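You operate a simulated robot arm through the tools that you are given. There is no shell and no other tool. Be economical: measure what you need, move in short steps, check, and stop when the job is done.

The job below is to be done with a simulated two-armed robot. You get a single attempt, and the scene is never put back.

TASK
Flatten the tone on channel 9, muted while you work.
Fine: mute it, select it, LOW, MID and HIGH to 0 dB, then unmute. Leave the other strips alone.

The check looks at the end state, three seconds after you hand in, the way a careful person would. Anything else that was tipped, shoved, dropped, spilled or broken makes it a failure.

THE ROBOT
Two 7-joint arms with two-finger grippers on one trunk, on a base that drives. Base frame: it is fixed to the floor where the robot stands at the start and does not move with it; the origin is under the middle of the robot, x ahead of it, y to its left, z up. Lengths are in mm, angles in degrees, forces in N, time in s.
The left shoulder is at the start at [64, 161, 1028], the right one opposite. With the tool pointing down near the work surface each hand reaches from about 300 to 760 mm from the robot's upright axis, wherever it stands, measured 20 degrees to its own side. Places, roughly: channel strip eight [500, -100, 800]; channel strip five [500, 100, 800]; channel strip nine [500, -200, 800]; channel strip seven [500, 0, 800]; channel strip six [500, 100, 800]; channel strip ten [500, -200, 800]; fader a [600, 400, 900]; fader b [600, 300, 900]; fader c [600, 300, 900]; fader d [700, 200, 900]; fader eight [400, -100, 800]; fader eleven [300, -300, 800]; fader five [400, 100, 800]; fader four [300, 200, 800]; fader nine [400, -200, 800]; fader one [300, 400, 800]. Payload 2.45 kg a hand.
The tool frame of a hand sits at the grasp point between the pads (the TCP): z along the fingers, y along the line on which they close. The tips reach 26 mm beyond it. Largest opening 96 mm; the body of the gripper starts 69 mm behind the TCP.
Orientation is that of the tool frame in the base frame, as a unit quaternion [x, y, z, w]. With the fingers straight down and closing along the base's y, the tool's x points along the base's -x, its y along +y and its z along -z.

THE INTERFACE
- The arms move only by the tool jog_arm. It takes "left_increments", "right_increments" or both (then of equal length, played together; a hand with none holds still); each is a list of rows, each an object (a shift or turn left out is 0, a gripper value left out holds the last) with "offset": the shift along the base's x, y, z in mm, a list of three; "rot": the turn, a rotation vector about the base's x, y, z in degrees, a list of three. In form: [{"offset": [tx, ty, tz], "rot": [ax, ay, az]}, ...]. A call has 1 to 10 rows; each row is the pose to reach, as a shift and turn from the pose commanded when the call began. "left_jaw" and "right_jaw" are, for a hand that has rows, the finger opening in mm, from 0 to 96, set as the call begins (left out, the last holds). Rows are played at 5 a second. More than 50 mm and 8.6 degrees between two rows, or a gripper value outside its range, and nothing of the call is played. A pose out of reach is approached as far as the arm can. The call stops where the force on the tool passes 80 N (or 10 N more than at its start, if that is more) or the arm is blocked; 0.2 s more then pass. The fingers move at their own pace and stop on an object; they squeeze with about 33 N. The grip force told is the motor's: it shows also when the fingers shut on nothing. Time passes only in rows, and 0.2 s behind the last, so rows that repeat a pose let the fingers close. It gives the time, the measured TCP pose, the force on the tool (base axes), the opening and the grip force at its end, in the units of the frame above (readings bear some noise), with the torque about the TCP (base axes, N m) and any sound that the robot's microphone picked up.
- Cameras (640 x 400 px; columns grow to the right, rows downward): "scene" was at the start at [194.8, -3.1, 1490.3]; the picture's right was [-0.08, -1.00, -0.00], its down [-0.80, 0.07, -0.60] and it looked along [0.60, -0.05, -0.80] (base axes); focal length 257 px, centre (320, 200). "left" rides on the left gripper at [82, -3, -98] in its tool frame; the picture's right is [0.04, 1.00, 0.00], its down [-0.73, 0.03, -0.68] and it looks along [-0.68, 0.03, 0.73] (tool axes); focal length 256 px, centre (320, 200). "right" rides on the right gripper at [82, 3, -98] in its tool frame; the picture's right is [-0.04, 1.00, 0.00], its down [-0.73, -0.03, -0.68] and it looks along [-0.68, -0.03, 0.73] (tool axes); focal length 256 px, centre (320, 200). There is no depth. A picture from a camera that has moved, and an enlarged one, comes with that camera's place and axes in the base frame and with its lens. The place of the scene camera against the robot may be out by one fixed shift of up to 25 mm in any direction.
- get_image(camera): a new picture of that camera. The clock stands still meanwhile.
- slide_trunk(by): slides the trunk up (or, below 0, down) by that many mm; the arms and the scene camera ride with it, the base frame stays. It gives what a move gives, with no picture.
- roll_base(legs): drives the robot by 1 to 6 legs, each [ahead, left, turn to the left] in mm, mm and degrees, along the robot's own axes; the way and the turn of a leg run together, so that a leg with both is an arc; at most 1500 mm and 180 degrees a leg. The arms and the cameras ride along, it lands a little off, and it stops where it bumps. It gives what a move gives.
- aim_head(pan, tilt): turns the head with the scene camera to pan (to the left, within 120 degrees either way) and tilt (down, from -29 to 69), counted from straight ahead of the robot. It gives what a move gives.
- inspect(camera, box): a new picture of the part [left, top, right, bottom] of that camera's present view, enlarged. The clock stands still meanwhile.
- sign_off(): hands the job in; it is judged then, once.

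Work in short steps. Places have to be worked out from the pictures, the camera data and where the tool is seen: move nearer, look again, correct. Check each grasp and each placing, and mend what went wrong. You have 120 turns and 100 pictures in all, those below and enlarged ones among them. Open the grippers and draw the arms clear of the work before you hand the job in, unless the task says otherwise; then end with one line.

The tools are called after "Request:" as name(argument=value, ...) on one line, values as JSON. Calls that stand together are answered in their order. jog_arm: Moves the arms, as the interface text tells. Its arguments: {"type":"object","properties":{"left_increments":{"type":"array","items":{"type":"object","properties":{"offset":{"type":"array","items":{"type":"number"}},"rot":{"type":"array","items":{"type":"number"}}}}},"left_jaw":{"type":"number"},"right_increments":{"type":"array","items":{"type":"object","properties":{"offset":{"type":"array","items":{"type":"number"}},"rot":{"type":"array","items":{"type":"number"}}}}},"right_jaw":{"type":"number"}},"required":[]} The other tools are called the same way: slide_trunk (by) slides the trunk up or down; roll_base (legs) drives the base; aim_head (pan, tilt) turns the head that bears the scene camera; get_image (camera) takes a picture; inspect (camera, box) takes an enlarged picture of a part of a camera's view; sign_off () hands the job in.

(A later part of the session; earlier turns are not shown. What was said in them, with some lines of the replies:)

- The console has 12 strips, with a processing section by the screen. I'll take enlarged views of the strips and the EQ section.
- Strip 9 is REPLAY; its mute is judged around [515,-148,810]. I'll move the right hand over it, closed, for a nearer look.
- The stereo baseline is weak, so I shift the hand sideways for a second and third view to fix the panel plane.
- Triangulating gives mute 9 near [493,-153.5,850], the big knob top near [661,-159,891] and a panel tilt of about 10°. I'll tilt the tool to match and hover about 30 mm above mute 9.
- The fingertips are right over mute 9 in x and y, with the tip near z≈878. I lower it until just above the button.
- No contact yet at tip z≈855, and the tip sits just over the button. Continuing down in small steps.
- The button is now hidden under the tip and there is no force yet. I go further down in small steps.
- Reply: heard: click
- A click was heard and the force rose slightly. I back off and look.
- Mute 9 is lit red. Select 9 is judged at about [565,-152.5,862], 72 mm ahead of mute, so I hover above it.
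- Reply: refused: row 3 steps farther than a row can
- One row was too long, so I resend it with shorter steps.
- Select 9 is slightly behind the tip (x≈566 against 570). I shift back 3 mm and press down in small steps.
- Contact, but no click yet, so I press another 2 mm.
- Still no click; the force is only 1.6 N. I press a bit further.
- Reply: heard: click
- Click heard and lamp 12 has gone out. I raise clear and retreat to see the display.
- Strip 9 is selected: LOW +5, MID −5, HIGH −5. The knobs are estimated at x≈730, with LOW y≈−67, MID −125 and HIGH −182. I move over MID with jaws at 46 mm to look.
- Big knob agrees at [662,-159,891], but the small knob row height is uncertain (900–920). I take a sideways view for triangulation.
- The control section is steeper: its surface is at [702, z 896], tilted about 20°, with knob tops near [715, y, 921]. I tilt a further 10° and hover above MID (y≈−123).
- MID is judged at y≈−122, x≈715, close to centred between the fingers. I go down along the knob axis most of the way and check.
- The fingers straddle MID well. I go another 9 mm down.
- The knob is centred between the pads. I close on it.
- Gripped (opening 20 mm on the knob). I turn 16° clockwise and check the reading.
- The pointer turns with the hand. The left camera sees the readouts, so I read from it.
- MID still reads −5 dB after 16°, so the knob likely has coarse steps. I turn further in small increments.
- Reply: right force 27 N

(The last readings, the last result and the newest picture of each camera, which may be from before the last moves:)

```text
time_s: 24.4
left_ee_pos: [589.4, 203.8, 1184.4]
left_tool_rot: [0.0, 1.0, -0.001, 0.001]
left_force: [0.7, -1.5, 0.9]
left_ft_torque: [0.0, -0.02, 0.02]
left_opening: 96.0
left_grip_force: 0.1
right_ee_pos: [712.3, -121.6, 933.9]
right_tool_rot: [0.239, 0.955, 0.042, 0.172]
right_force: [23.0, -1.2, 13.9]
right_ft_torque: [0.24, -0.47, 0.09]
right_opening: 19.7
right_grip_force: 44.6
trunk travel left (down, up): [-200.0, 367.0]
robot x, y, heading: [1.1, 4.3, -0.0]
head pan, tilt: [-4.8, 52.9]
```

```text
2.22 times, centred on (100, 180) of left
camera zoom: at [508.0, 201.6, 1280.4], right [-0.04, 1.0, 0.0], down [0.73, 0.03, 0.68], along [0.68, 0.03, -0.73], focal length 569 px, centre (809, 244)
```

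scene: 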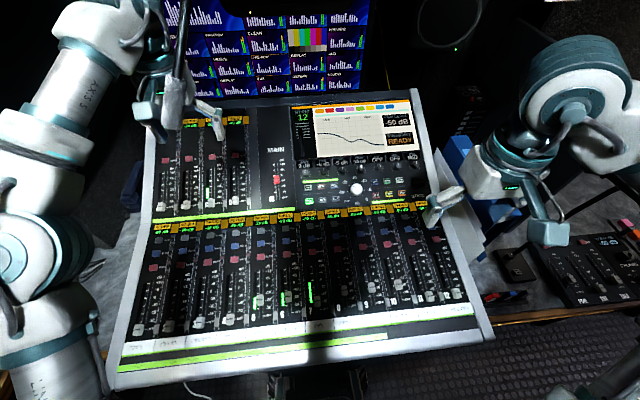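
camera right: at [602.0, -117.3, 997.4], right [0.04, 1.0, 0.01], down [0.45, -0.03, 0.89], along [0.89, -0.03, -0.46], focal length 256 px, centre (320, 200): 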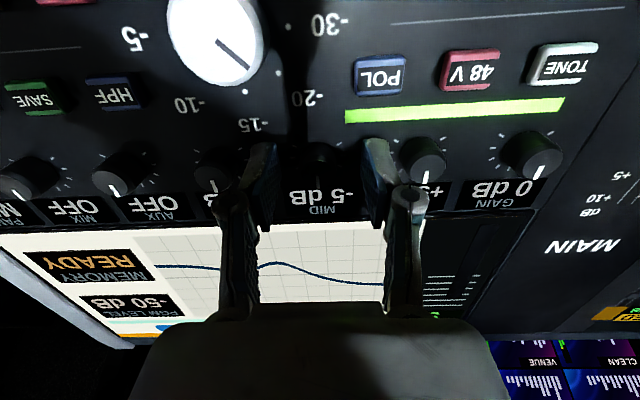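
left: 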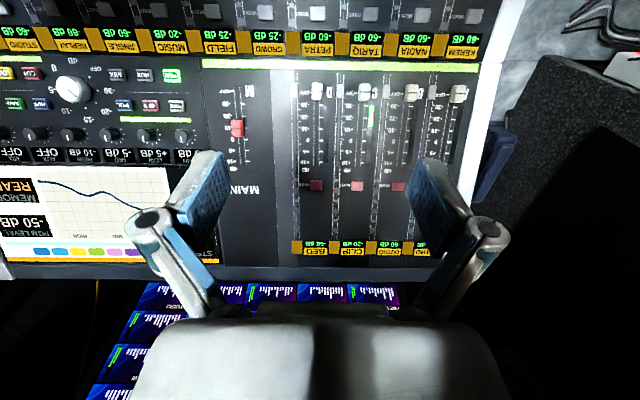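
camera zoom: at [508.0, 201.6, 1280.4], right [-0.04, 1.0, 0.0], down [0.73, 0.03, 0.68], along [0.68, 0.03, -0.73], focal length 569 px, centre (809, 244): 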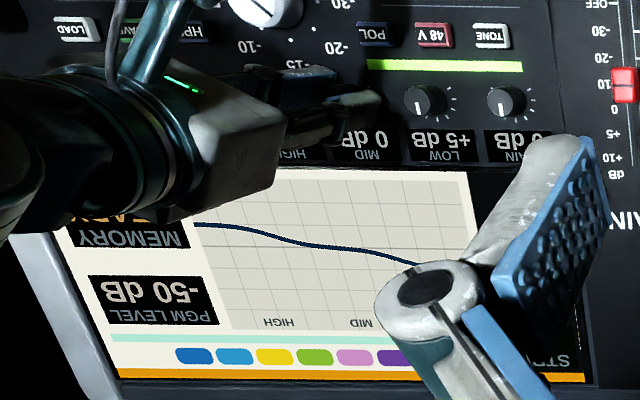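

MID now reads 0 dB. I release by opening to 46 mm and verify it holds.

Request:
jog_arm(right_increments=[{"offset": [2, 0, 0]}, {"offset": [2, 0, 0]}, {"offset": [2, 0, 0]}], right_jaw=46)

Request:
jog_arm(right_increments=[{"offset": [-7, 0, 19]}, {"offset": [-14, 0, 38]}, {"offset": [-14, 0, 38]}])

Request:
inspect(camera="left", box=[0, 90, 200, 270])

Request:
get_image(camera="right")

```text
time_s: 25.2
left_ee_pos: [586.9, 204.8, 1184.2]
left_tool_rot: [0.0, 1.0, 0.0, 0.001]
left_force: [0.3, -0.5, -0.1]
left_ft_torque: [0.04, 0.03, 0.02]
left_opening: 95.9
left_grip_force: 0.0
right_ee_pos: [711.9, -122.5, 931.6]
right_tool_rot: [0.238, 0.955, 0.042, 0.17]
right_force: [0.0, 0.1, 0.3]
right_ft_torque: [-0.01, -0.02, -0.02]
right_opening: 46.1
right_grip_force: 0.0
trunk travel left (down, up): [-200.0, 367.0]
robot x, y, heading: [-0.2, 1.8, 0.6]
head pan, tilt: [-4.8, 52.9]
```

```text
time_s: 26.0
left_ee_pos: [588.9, 205.1, 1183.1]
left_tool_rot: [0.0, 1.0, 0.0, 0.001]
left_force: [0.0, -0.8, 0.0]
left_ft_torque: [0.02, -0.03, -0.02]
left_opening: 96.2
left_grip_force: 0.2
right_ee_pos: [699.5, -122.4, 968.2]
right_tool_rot: [0.239, 0.955, 0.041, 0.169]
right_force: [-0.3, 0.2, -0.7]
right_ft_torque: [0.01, 0.04, 0.0]
right_opening: 46.1
right_grip_force: 0.0
trunk travel left (down, up): [-200.0, 367.0]
robot x, y, heading: [2.1, -0.1, 0.1]
head pan, tilt: [-4.8, 52.9]
```

```text
2.22 times, centred on (100, 180) of left
camera zoom: at [507.3, 201.4, 1280.2], right [-0.04, 1.0, 0.0], down [0.73, 0.03, 0.68], along [0.68, 0.03, -0.73], focal length 569 px, centre (809, 244)
```

zoom: 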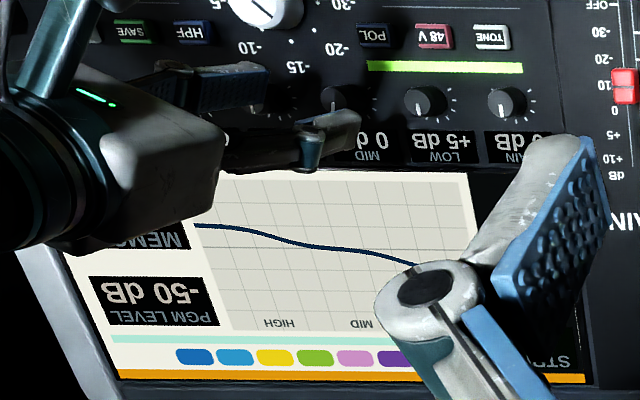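

```text
63 pictures are left
camera right: at [599.5, -79.5, 1037.1], right [0.47, 0.86, 0.17], down [0.36, -0.37, 0.86], along [0.8, -0.34, -0.49], focal length 256 px, centre (320, 200)
```

right: 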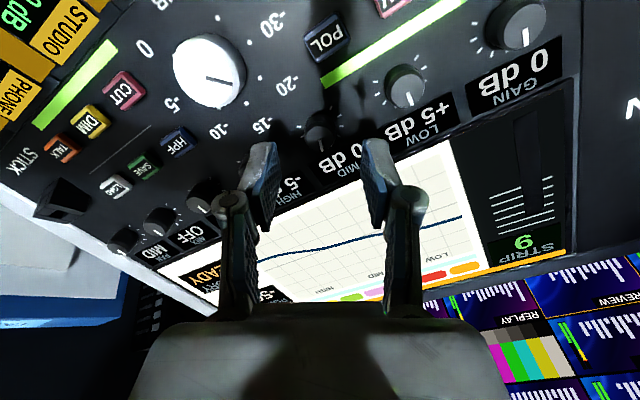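

MID holds 0 dB. Next is HIGH: I turn the wrist back 28° and shift to y≈−179.5 at hover height.

Request:
jog_arm(right_increments=[{"offset": [0, -14, 0], "rot": [-2.4, 0, 6.6]}, {"offset": [0, -28, 0], "rot": [-4.8, 0, 13.2]}, {"offset": [0, -42, 0], "rot": [-7.2, 0, 19.8]}, {"offset": [0, -57, 0], "rot": [-9.6, 0, 26.3]}, {"offset": [0, -57, 0], "rot": [-9.6, 0, 26.3]}, {"offset": [7, -57, -19], "rot": [-9.6, 0, 26.3]}, {"offset": [7, -57, -19], "rot": [-9.6, 0, 26.3]}])

Request:
get_image(camera="right")

```text
time_s: 27.6
left_ee_pos: [587.8, 204.3, 1184.0]
left_tool_rot: [0.0, 1.0, -0.001, 0.002]
left_force: [-0.5, 0.6, 0.4]
left_ft_torque: [0.01, -0.01, -0.02]
left_opening: 95.7
left_grip_force: 0.1
right_ee_pos: [706.1, -179.9, 952.0]
right_tool_rot: [0.0, 0.985, 0.001, 0.175]
right_force: [-0.1, -0.3, 0.0]
right_ft_torque: [0.03, -0.01, 0.02]
right_opening: 45.9
right_grip_force: 0.1
trunk travel left (down, up): [-200.0, 367.0]
robot x, y, heading: [0.9, 3.6, -0.2]
head pan, tilt: [-4.8, 52.9]
```

```text
62 pictures are left
camera right: at [595.7, -175.0, 1016.6], right [0.04, 1.0, 0.01], down [0.45, -0.03, 0.89], along [0.89, -0.03, -0.45], focal length 256 px, centre (320, 200)
```

right: 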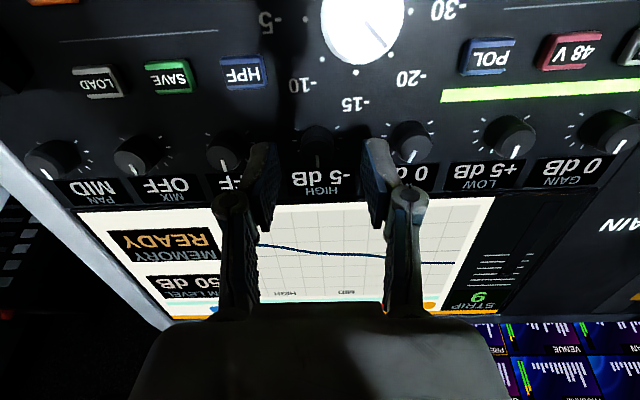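

HIGH is centred. I descend, then close in the next call.

Request:
jog_arm(right_increments=[{"offset": [4, 0, -10]}, {"offset": [7, 0, -19]}, {"offset": [7, 0, -19]}])

Request:
inspect(camera="right", box=[220, 100, 420, 225])

```text
time_s: 28.4
left_ee_pos: [587.8, 204.0, 1184.2]
left_tool_rot: [0.0, 1.0, -0.001, 0.001]
left_force: [-0.4, 0.0, -0.1]
left_ft_torque: [0.02, -0.02, -0.01]
left_opening: 96.0
left_grip_force: 0.0
right_ee_pos: [712.7, -179.1, 934.1]
right_tool_rot: [0.0, 0.985, 0.0, 0.175]
right_force: [-0.5, -0.9, 0.6]
right_ft_torque: [0.03, -0.02, -0.04]
right_opening: 45.9
right_grip_force: 0.1
trunk travel left (down, up): [-200.0, 367.0]
robot x, y, heading: [2.0, 0.4, -0.1]
head pan, tilt: [-4.8, 52.9]
```

```text
3.20 times, centred on (320, 162) of right
camera zoom: at [601.7, -175.1, 998.8], right [0.04, 1.0, 0.01], down [0.45, -0.03, 0.89], along [0.89, -0.03, -0.46], focal length 819 px, centre (320, 320)
```

zoom: 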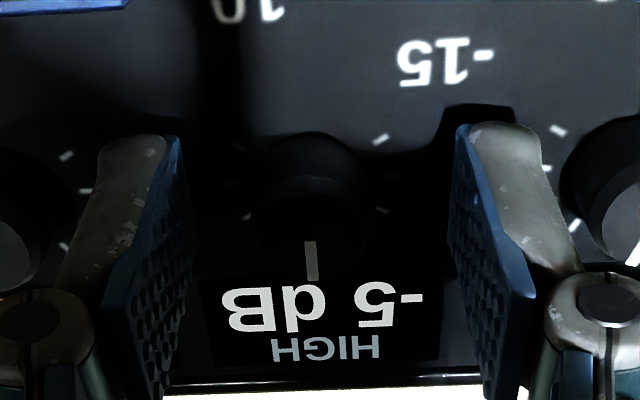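

Same picture as for MID, so I close on the knob and then turn 22° clockwise.

Request:
jog_arm(right_increments=[{"offset": [0, 0, 0]}, {"offset": [0, 0, 0]}, {"offset": [0, 0, 0]}], right_jaw=10)

Request:
jog_arm(right_increments=[{"offset": [0, -1, 0], "rot": [2.0, 0, -5.6]}, {"offset": [0, -1, 0], "rot": [4.1, 0, -11.3]}, {"offset": [0, -1, 0], "rot": [6.1, 0, -16.9]}, {"offset": [0, -1, 0], "rot": [7.5, 0, -20.7]}, {"offset": [0, -1, 0], "rot": [7.5, 0, -20.7]}])

Request:
inspect(camera="left", box=[0, 90, 200, 270])

```text
time_s: 29.2
left_ee_pos: [587.3, 203.4, 1184.4]
left_tool_rot: [0.0, 1.0, 0.0, 0.001]
left_force: [0.5, -0.1, -0.1]
left_ft_torque: [-0.01, 0.03, -0.02]
left_opening: 95.9
left_grip_force: 0.0
right_ee_pos: [711.7, -181.3, 934.1]
right_tool_rot: [0.001, 0.985, 0.001, 0.175]
right_force: [1.2, -5.1, 1.5]
right_ft_torque: [-0.2, -0.01, -0.11]
right_opening: 19.6
right_grip_force: 44.8
trunk travel left (down, up): [-200.0, 367.0]
robot x, y, heading: [5.4, -2.2, 0.2]
head pan, tilt: [-4.8, 52.9]
```

```text
time_s: 30.4
left_ee_pos: [587.7, 204.7, 1184.6]
left_tool_rot: [0.0, 1.0, -0.001, 0.002]
left_force: [-0.5, -0.1, 0.5]
left_ft_torque: [0.0, -0.01, 0.02]
left_opening: 96.1
left_grip_force: 0.1
right_ee_pos: [711.6, -180.1, 934.8]
right_tool_rot: [0.189, 0.966, 0.033, 0.174]
right_force: [2.8, -1.0, 11.7]
right_ft_torque: [0.26, 0.16, 0.09]
right_opening: 19.5
right_grip_force: 44.4
trunk travel left (down, up): [-200.0, 367.0]
robot x, y, heading: [-0.6, 1.3, 0.4]
head pan, tilt: [-4.8, 52.9]
```

```text
2.22 times, centred on (100, 180) of left
camera zoom: at [505.5, 201.5, 1281.2], right [-0.04, 1.0, 0.0], down [0.73, 0.03, 0.68], along [0.68, 0.03, -0.73], focal length 569 px, centre (809, 244)
```

zoom: 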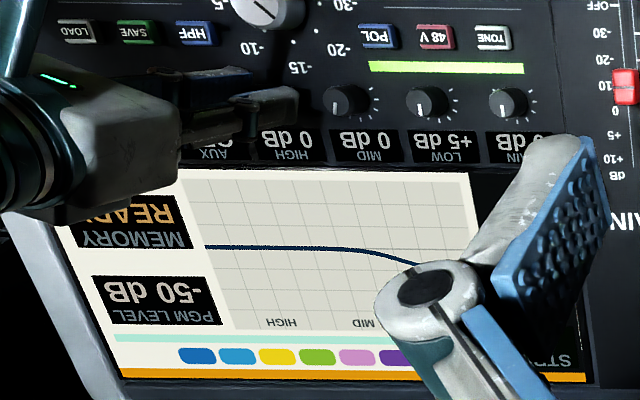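

HIGH reads 0 dB. I release, lift along the axis and check.

Request:
jog_arm(right_increments=[{"offset": [0, 0, 0]}, {"offset": [0, 0, 0]}, {"offset": [0, 0, 0]}, {"offset": [-7, 0, 19]}, {"offset": [-14, 0, 38]}, {"offset": [-14, 0, 38]}], right_jaw=46)

Request:
jog_arm(right_increments=[{"offset": [0, 30, 0], "rot": [-2.5, 0, 6.9]}, {"offset": [0, 60, 0], "rot": [-5.0, 0, 13.8]}, {"offset": [0, 90, 0], "rot": [-7.5, 0, 20.7]}, {"offset": [0, 115, 0], "rot": [-7.5, 0, 20.7]}, {"offset": [7, 115, -19], "rot": [-7.5, 0, 20.7]}, {"offset": [7, 115, -19], "rot": [-7.5, 0, 20.7]}])

Request:
get_image(camera="right")

```text
time_s: 31.8
left_ee_pos: [587.5, 203.3, 1183.6]
left_tool_rot: [0.0, 1.0, -0.001, 0.001]
left_force: [0.3, -0.4, 0.2]
left_ft_torque: [0.05, 0.0, 0.0]
left_opening: 96.0
left_grip_force: 0.0
right_ee_pos: [698.0, -179.0, 970.7]
right_tool_rot: [0.188, 0.966, 0.033, 0.172]
right_force: [-0.2, -0.2, -0.4]
right_ft_torque: [-0.02, 0.02, 0.0]
right_opening: 46.0
right_grip_force: 0.1
trunk travel left (down, up): [-200.0, 367.0]
robot x, y, heading: [2.3, 3.4, -0.2]
head pan, tilt: [-4.8, 52.9]
```

```text
time_s: 33.2
left_ee_pos: [589.3, 204.5, 1184.5]
left_tool_rot: [0.0, 1.0, 0.0, 0.001]
left_force: [-0.2, -0.8, 0.6]
left_ft_torque: [-0.01, -0.01, 0.0]
left_opening: 96.2
left_grip_force: 0.1
right_ee_pos: [706.7, -63.8, 952.1]
right_tool_rot: [0.001, 0.984, 0.0, 0.175]
right_force: [-0.4, -0.6, 0.2]
right_ft_torque: [-0.05, 0.0, 0.0]
right_opening: 46.0
right_grip_force: 0.1
trunk travel left (down, up): [-200.0, 367.0]
robot x, y, heading: [0.4, 2.7, -0.0]
head pan, tilt: [-4.8, 52.9]
```

```text
59 pictures are left
camera right: at [595.8, -60.9, 1016.2], right [0.04, 1.0, 0.01], down [0.45, -0.03, 0.89], along [0.89, -0.03, -0.45], focal length 256 px, centre (320, 200)
```

right: 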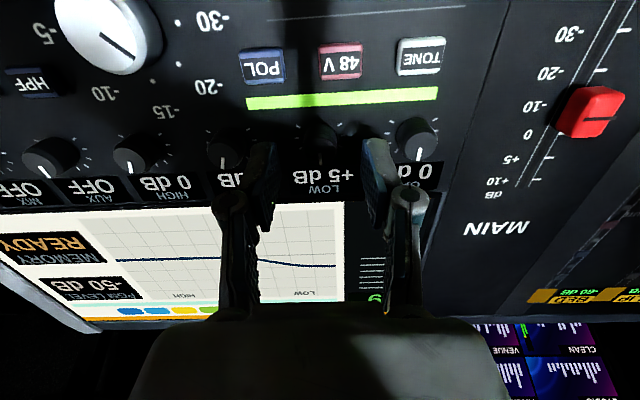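

HIGH holds at 0 and LOW is centred. I descend, then close and look.

Request:
jog_arm(right_increments=[{"offset": [4, 0, -10]}, {"offset": [7, 0, -19]}, {"offset": [7, 0, -19]}])

Request:
inspect(camera="right", box=[220, 100, 420, 225])

```text
time_s: 34.0
left_ee_pos: [589.0, 204.7, 1184.2]
left_tool_rot: [0.0, 1.0, 0.0, 0.002]
left_force: [0.0, 0.0, -0.3]
left_ft_torque: [-0.01, 0.0, -0.02]
left_opening: 96.4
left_grip_force: 0.0
right_ee_pos: [712.3, -65.4, 932.3]
right_tool_rot: [0.0, 0.984, 0.0, 0.176]
right_force: [0.2, -0.4, -0.7]
right_ft_torque: [0.02, -0.01, 0.0]
right_opening: 46.0
right_grip_force: 0.1
trunk travel left (down, up): [-200.0, 367.0]
robot x, y, heading: [-0.8, 2.8, -0.1]
head pan, tilt: [-4.8, 52.9]
```

```text
3.20 times, centred on (320, 162) of right
camera zoom: at [602.6, -60.8, 997.1], right [0.04, 1.0, 0.01], down [0.45, -0.03, 0.89], along [0.89, -0.03, -0.46], focal length 819 px, centre (320, 320)
```

zoom: 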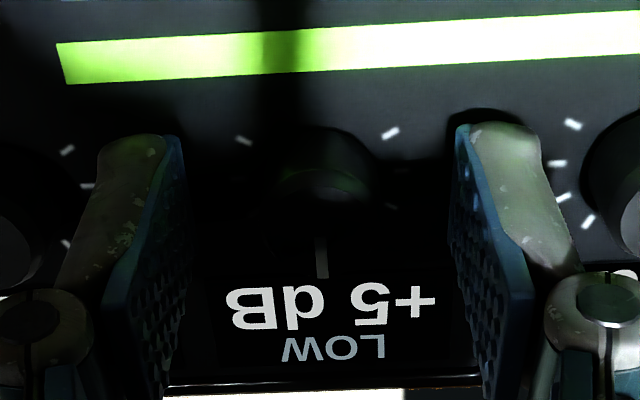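

I close on LOW, turn 22° counter-clockwise and read the value.

Request:
jog_arm(right_increments=[{"offset": [0, 0, 0]}, {"offset": [0, 0, 0]}, {"offset": [0, 0, 0]}], right_jaw=10)

Request:
jog_arm(right_increments=[{"offset": [0, 0, 0], "rot": [-2.0, 0, 5.6]}, {"offset": [0, 0, 0], "rot": [-4.1, 0, 11.3]}, {"offset": [0, 0, 0], "rot": [-6.1, 0, 16.9]}, {"offset": [0, 0, 0], "rot": [-7.5, 0, 20.7]}, {"offset": [0, 0, 0], "rot": [-7.5, 0, 20.7]}])

Request:
inspect(camera="left", box=[0, 90, 200, 270])

```text
time_s: 34.8
left_ee_pos: [588.4, 204.6, 1183.5]
left_tool_rot: [0.0, 1.0, -0.002, 0.001]
left_force: [-0.7, 0.6, 1.1]
left_ft_torque: [0.03, 0.03, 0.04]
left_opening: 95.7
left_grip_force: 0.1
right_ee_pos: [713.1, -64.1, 931.6]
right_tool_rot: [-0.001, 0.984, 0.0, 0.175]
right_force: [-0.1, -0.6, 1.9]
right_ft_torque: [0.01, 0.01, 0.01]
right_opening: 20.1
right_grip_force: 44.6
trunk travel left (down, up): [-200.0, 367.0]
robot x, y, heading: [-2.3, -0.0, -0.2]
head pan, tilt: [-4.8, 52.9]
```

```text
time_s: 36.0
left_ee_pos: [587.7, 205.0, 1184.7]
left_tool_rot: [0.001, 1.0, -0.001, 0.001]
left_force: [0.5, 0.5, 0.9]
left_ft_torque: [0.01, 0.0, 0.01]
left_opening: 95.7
left_grip_force: 0.1
right_ee_pos: [712.6, -64.9, 932.5]
right_tool_rot: [-0.189, 0.966, -0.033, 0.172]
right_force: [3.3, -1.0, 3.8]
right_ft_torque: [-0.17, 0.03, -0.09]
right_opening: 20.2
right_grip_force: 44.6
trunk travel left (down, up): [-200.0, 367.0]
robot x, y, heading: [-1.4, -1.6, -0.0]
head pan, tilt: [-4.8, 52.9]
```

```text
2.22 times, centred on (100, 180) of left
camera zoom: at [506.6, 201.7, 1280.8], right [-0.04, 1.0, 0.0], down [0.73, 0.03, 0.68], along [0.68, 0.03, -0.73], focal length 569 px, centre (809, 244)
```

zoom: 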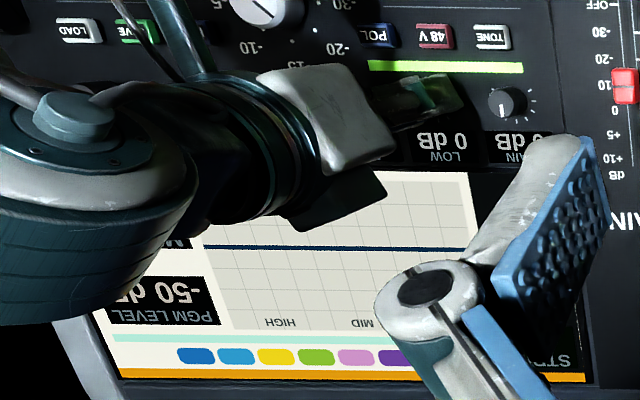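

LOW reads 0 dB and the curve is flat. I release, lift, undo the twist and back off to view all readouts.

Request:
jog_arm(right_increments=[{"offset": [0, 0, 0]}, {"offset": [0, 0, 0]}, {"offset": [0, 0, 0]}, {"offset": [-7, 0, 19]}, {"offset": [-14, 0, 38]}, {"offset": [-14, 0, 38]}], right_jaw=46)

Request:
jog_arm(right_increments=[{"offset": [-40, -10, 0], "rot": [2.5, 0, -6.9]}, {"offset": [-80, -25, 0], "rot": [5.0, 0, -13.8]}, {"offset": [-120, -45, 0], "rot": [7.5, 0, -20.7]}, {"offset": [-160, -65, 0], "rot": [7.5, 0, -20.7]}, {"offset": [-200, -85, 0], "rot": [7.5, 0, -20.7]}, {"offset": [-208, -88, 0], "rot": [7.5, 0, -20.7]}, {"offset": [-208, -88, 0], "rot": [7.5, 0, -20.7]}], right_jaw=0)

Request:
jog_arm(right_increments=[{"offset": [0, 0, -10], "rot": [0, 5, 0]}, {"offset": [0, 0, -30], "rot": [0, 10, 0]}, {"offset": [0, 0, -60], "rot": [0, 10, 0]}, {"offset": [0, 0, -77], "rot": [0, 10, 0]}, {"offset": [0, 0, -77], "rot": [0, 10, 0]}])

Request:
get_image(camera="right")

Request:
inspect(camera="scene", box=[280, 90, 440, 210])

```text
time_s: 37.4
left_ee_pos: [588.9, 205.7, 1183.8]
left_tool_rot: [0.001, 1.0, -0.001, 0.0]
left_force: [0.4, 0.5, -0.5]
left_ft_torque: [0.02, 0.02, -0.01]
left_opening: 96.2
left_grip_force: 0.0
right_ee_pos: [698.2, -63.1, 967.8]
right_tool_rot: [-0.189, 0.967, -0.032, 0.17]
right_force: [0.0, -0.4, -0.2]
right_ft_torque: [0.0, 0.05, 0.0]
right_opening: 46.1
right_grip_force: 0.1
trunk travel left (down, up): [-200.0, 367.0]
robot x, y, heading: [-0.5, 0.5, -0.0]
head pan, tilt: [-4.8, 52.9]
```

```text
time_s: 39.0
left_ee_pos: [589.4, 204.4, 1183.6]
left_tool_rot: [0.0, 1.0, 0.0, 0.002]
left_force: [-0.2, -0.6, -0.7]
left_ft_torque: [0.0, -0.01, -0.01]
left_opening: 95.9
left_grip_force: 0.2
right_ee_pos: [487.8, -151.8, 972.2]
right_tool_rot: [0.0, 0.984, 0.0, 0.176]
right_force: [-1.0, -0.3, 0.7]
right_ft_torque: [-0.01, -0.04, 0.02]
right_opening: 0.2
right_grip_force: 28.3
trunk travel left (down, up): [-200.0, 367.0]
robot x, y, heading: [-1.3, -0.8, -0.3]
head pan, tilt: [-4.8, 52.9]
```

```text
time_s: 40.2
left_ee_pos: [588.3, 203.5, 1184.5]
left_tool_rot: [0.0, 1.0, 0.0, 0.002]
left_force: [-0.1, 0.1, 0.1]
left_ft_torque: [-0.02, 0.0, -0.03]
left_opening: 96.1
left_grip_force: 0.1
right_ee_pos: [491.5, -152.5, 892.6]
right_tool_rot: [0.0, 0.996, 0.0, 0.089]
right_force: [-0.5, 0.0, 0.4]
right_ft_torque: [0.03, 0.01, 0.03]
right_opening: 0.0
right_grip_force: 28.7
trunk travel left (down, up): [-200.0, 367.0]
robot x, y, heading: [0.1, -0.8, -0.3]
head pan, tilt: [-4.8, 52.9]
```

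```text
56 pictures are left
camera right: at [393.5, -148.1, 975.9], right [0.04, 1.0, 0.01], down [0.6, -0.03, 0.8], along [0.8, -0.03, -0.6], focal length 256 px, centre (320, 200)
```

right: 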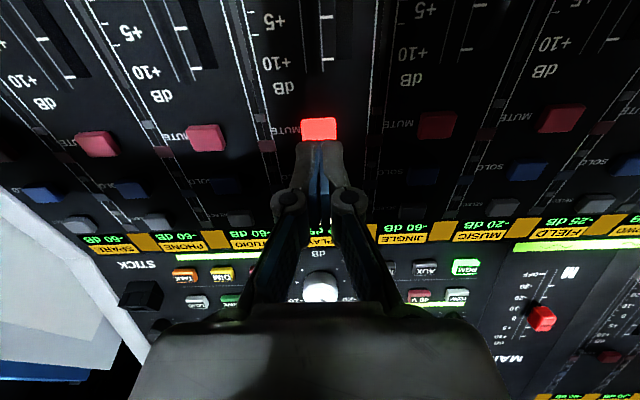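

```text
3.33 times, centred on (360, 150) of scene
camera zoom: at [195.3, -2.4, 1490.3], right [-0.08, -1.0, 0.0], down [-0.8, 0.07, -0.6], along [0.6, -0.05, -0.8], focal length 856 px, centre (187, 367)
```

zoom: 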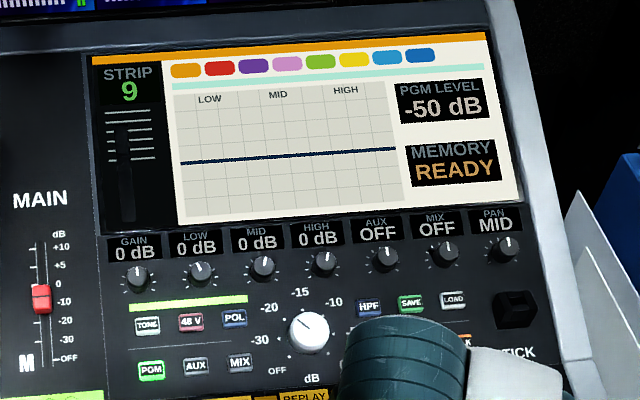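

LOW, MID and HIGH all read 0 dB. I press mute 9 again.

Request:
jog_arm(right_increments=[{"offset": [0, 0, -8]}, {"offset": [0, 0, -14]}, {"offset": [0, 0, -17]}, {"offset": [0, 0, -19]}, {"offset": [0, 0, -20]}])

```text
time_s: 41.4
left_ee_pos: [590.2, 202.9, 1184.3]
left_tool_rot: [0.0, 1.0, 0.001, 0.001]
left_force: [-0.6, -0.4, -0.1]
left_ft_torque: [0.03, 0.0, 0.04]
left_opening: 95.8
left_grip_force: 0.1
right_ee_pos: [489.8, -154.7, 872.8]
right_tool_rot: [0.0, 0.996, 0.0, 0.089]
right_force: [0.7, -1.5, 1.7]
right_ft_torque: [0.01, 0.0, 0.0]
right_opening: 5.8
right_grip_force: 28.6
trunk travel left (down, up): [-200.0, 367.0]
robot x, y, heading: [-0.1, -0.8, -0.1]
head pan, tilt: [-4.8, 52.9]
heard: click
```

A click. I back off well clear, open the gripper and check.

Request:
jog_arm(right_increments=[{"offset": [0, 0, 10]}, {"offset": [0, 0, 50]}, {"offset": [-20, -30, 85]}, {"offset": [-40, -60, 120]}, {"offset": [-60, -80, 155]}, {"offset": [-80, -100, 190]}, {"offset": [-80, -100, 190]}])

Request:
jog_arm(right_increments=[{"offset": [0, -10, 20]}, {"offset": [0, -10, 40]}, {"offset": [0, -10, 60]}, {"offset": [0, -10, 60]}], right_jaw=96)

Request:
get_image(camera="scene")

Request:
inspect(camera="scene", box=[270, 90, 450, 270])

Request:
get_image(camera="right")

```text
refused: row 3 steps farther than a row can; nothing moved
```

```text
time_s: 42.4
left_ee_pos: [588.7, 203.5, 1184.6]
left_tool_rot: [-0.001, 1.0, 0.0, 0.001]
left_force: [0.8, -0.6, 0.4]
left_ft_torque: [0.01, 0.01, 0.0]
left_opening: 95.5
left_grip_force: 0.1
right_ee_pos: [489.4, -163.8, 935.2]
right_tool_rot: [0.0, 0.996, 0.0, 0.088]
right_force: [0.6, -0.3, 0.0]
right_ft_torque: [0.01, 0.01, 0.04]
right_opening: 96.2
right_grip_force: 0.0
trunk travel left (down, up): [-200.0, 367.0]
robot x, y, heading: [0.8, -1.4, -0.3]
head pan, tilt: [-4.8, 52.9]
```

```text
54 pictures are left
camera scene: at [195.7, -2.5, 1490.1], right [-0.08, -1.0, 0.0], down [-0.8, 0.07, -0.6], along [0.6, -0.05, -0.8], focal length 257 px, centre (320, 200)
```

scene: 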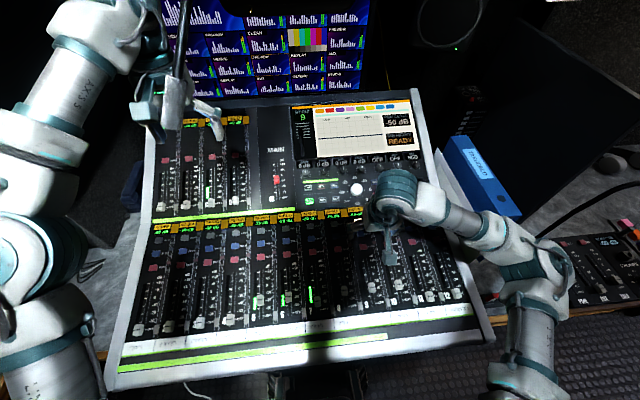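

```text
2.22 times, centred on (360, 180) of scene
camera zoom: at [195.7, -2.5, 1490.1], right [-0.08, -1.0, 0.0], down [-0.8, 0.07, -0.6], along [0.6, -0.05, -0.8], focal length 571 px, centre (231, 244)
```

zoom: 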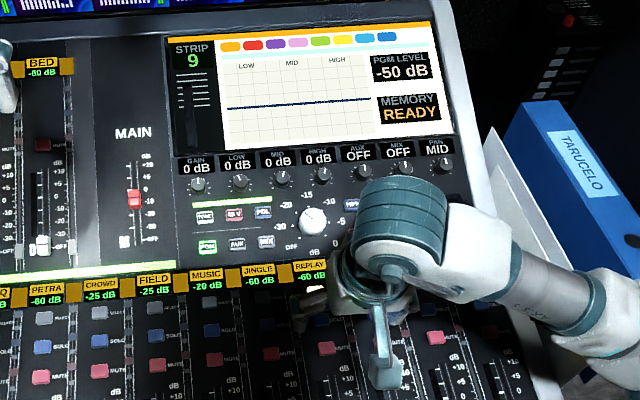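

```text
52 pictures are left
camera right: at [391.9, -159.4, 1018.2], right [0.04, 1.0, 0.01], down [0.6, -0.03, 0.8], along [0.8, -0.03, -0.6], focal length 256 px, centre (320, 200)
```

right: 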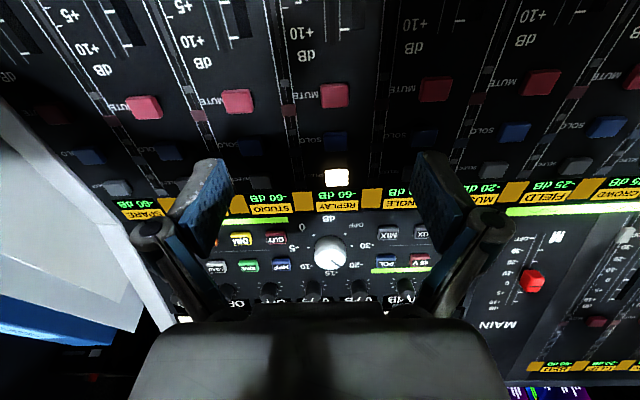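

The retreat was refused, so the open-and-rise ran from the button; no extra click was heard and mute 9 is off. I retreat further and verify the whole console.

Request:
jog_arm(right_increments=[{"offset": [0, -15, 40]}, {"offset": [-20, -30, 80]}, {"offset": [-40, -45, 120]}, {"offset": [-60, -60, 160]}, {"offset": [-80, -80, 195]}, {"offset": [-100, -95, 225]}, {"offset": [-100, -95, 225]}])

Request:
get_image(camera="right")

Request:
inspect(camera="scene", box=[280, 90, 480, 215])

Request:
inspect(camera="scene", box=[290, 195, 490, 320])

Request:
inspect(camera="scene", box=[110, 195, 310, 340])

```text
time_s: 44.0
left_ee_pos: [590.1, 202.5, 1183.7]
left_tool_rot: [-0.001, 1.0, 0.0, 0.0]
left_force: [0.0, 0.2, -1.5]
left_ft_torque: [0.03, 0.06, 0.04]
left_opening: 96.1
left_grip_force: 0.0
right_ee_pos: [388.4, -256.4, 1158.3]
right_tool_rot: [0.0, 0.996, 0.001, 0.087]
right_force: [0.0, 0.1, 0.4]
right_ft_torque: [0.01, 0.02, -0.02]
right_opening: 95.9
right_grip_force: 0.0
trunk travel left (down, up): [-200.0, 367.0]
robot x, y, heading: [-1.5, -0.1, -0.1]
head pan, tilt: [-4.8, 52.9]
```

```text
51 pictures are left
camera right: at [291.1, -252.7, 1241.7], right [0.04, 1.0, 0.01], down [0.6, -0.03, 0.8], along [0.8, -0.03, -0.6], focal length 256 px, centre (320, 200)
```

right: 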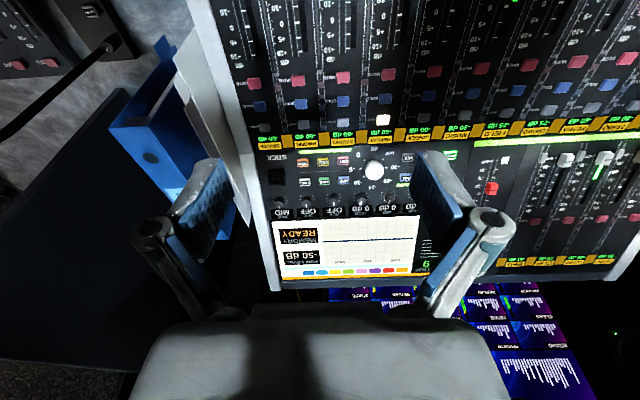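

```text
3.20 times, centred on (380, 152) of scene
camera zoom: at [195.9, -3.3, 1490.0], right [-0.08, -1.0, 0.0], down [-0.8, 0.07, -0.6], along [0.6, -0.05, -0.8], focal length 822 px, centre (128, 352)
```

zoom: 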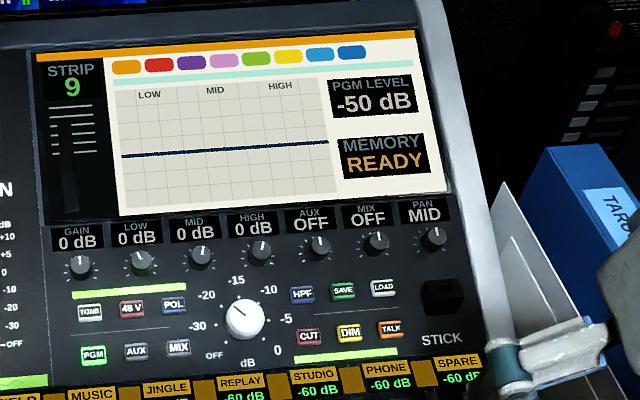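

```text
3.20 times, centred on (390, 258) of scene
camera zoom: at [195.9, -3.3, 1490.0], right [-0.08, -1.0, 0.0], down [-0.8, 0.07, -0.6], along [0.6, -0.05, -0.8], focal length 822 px, centre (96, 16)
```

zoom: 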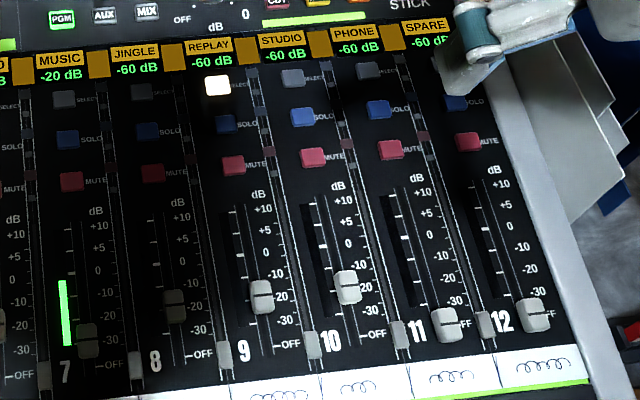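

```text
2.76 times, centred on (210, 268) of scene
camera zoom: at [195.9, -3.3, 1490.0], right [-0.08, -1.0, 0.0], down [-0.8, 0.07, -0.6], along [0.6, -0.05, -0.8], focal length 709 px, centre (623, 14)
```

zoom: 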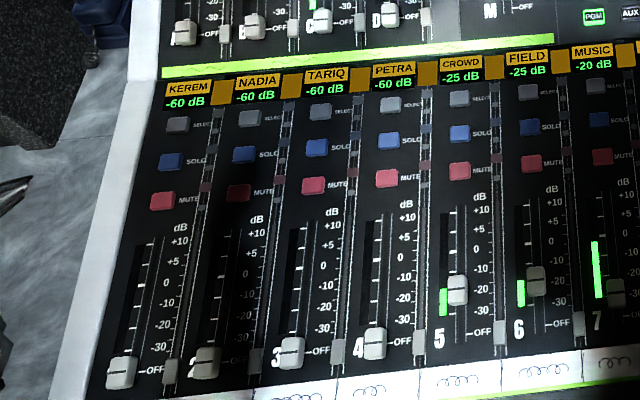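

The final views show mute 9 off, strip 9 selected with a flat curve, and no change on the other strips. The arms are clear, so I hand in.

Request:
sign_off()

```text
The job is handed in.
```

Channel 9 (REPLAY) was muted and selected, LOW, MID and HIGH were set to 0 dB, and it was then unmuted; the final pictures showed the other strips unchanged.
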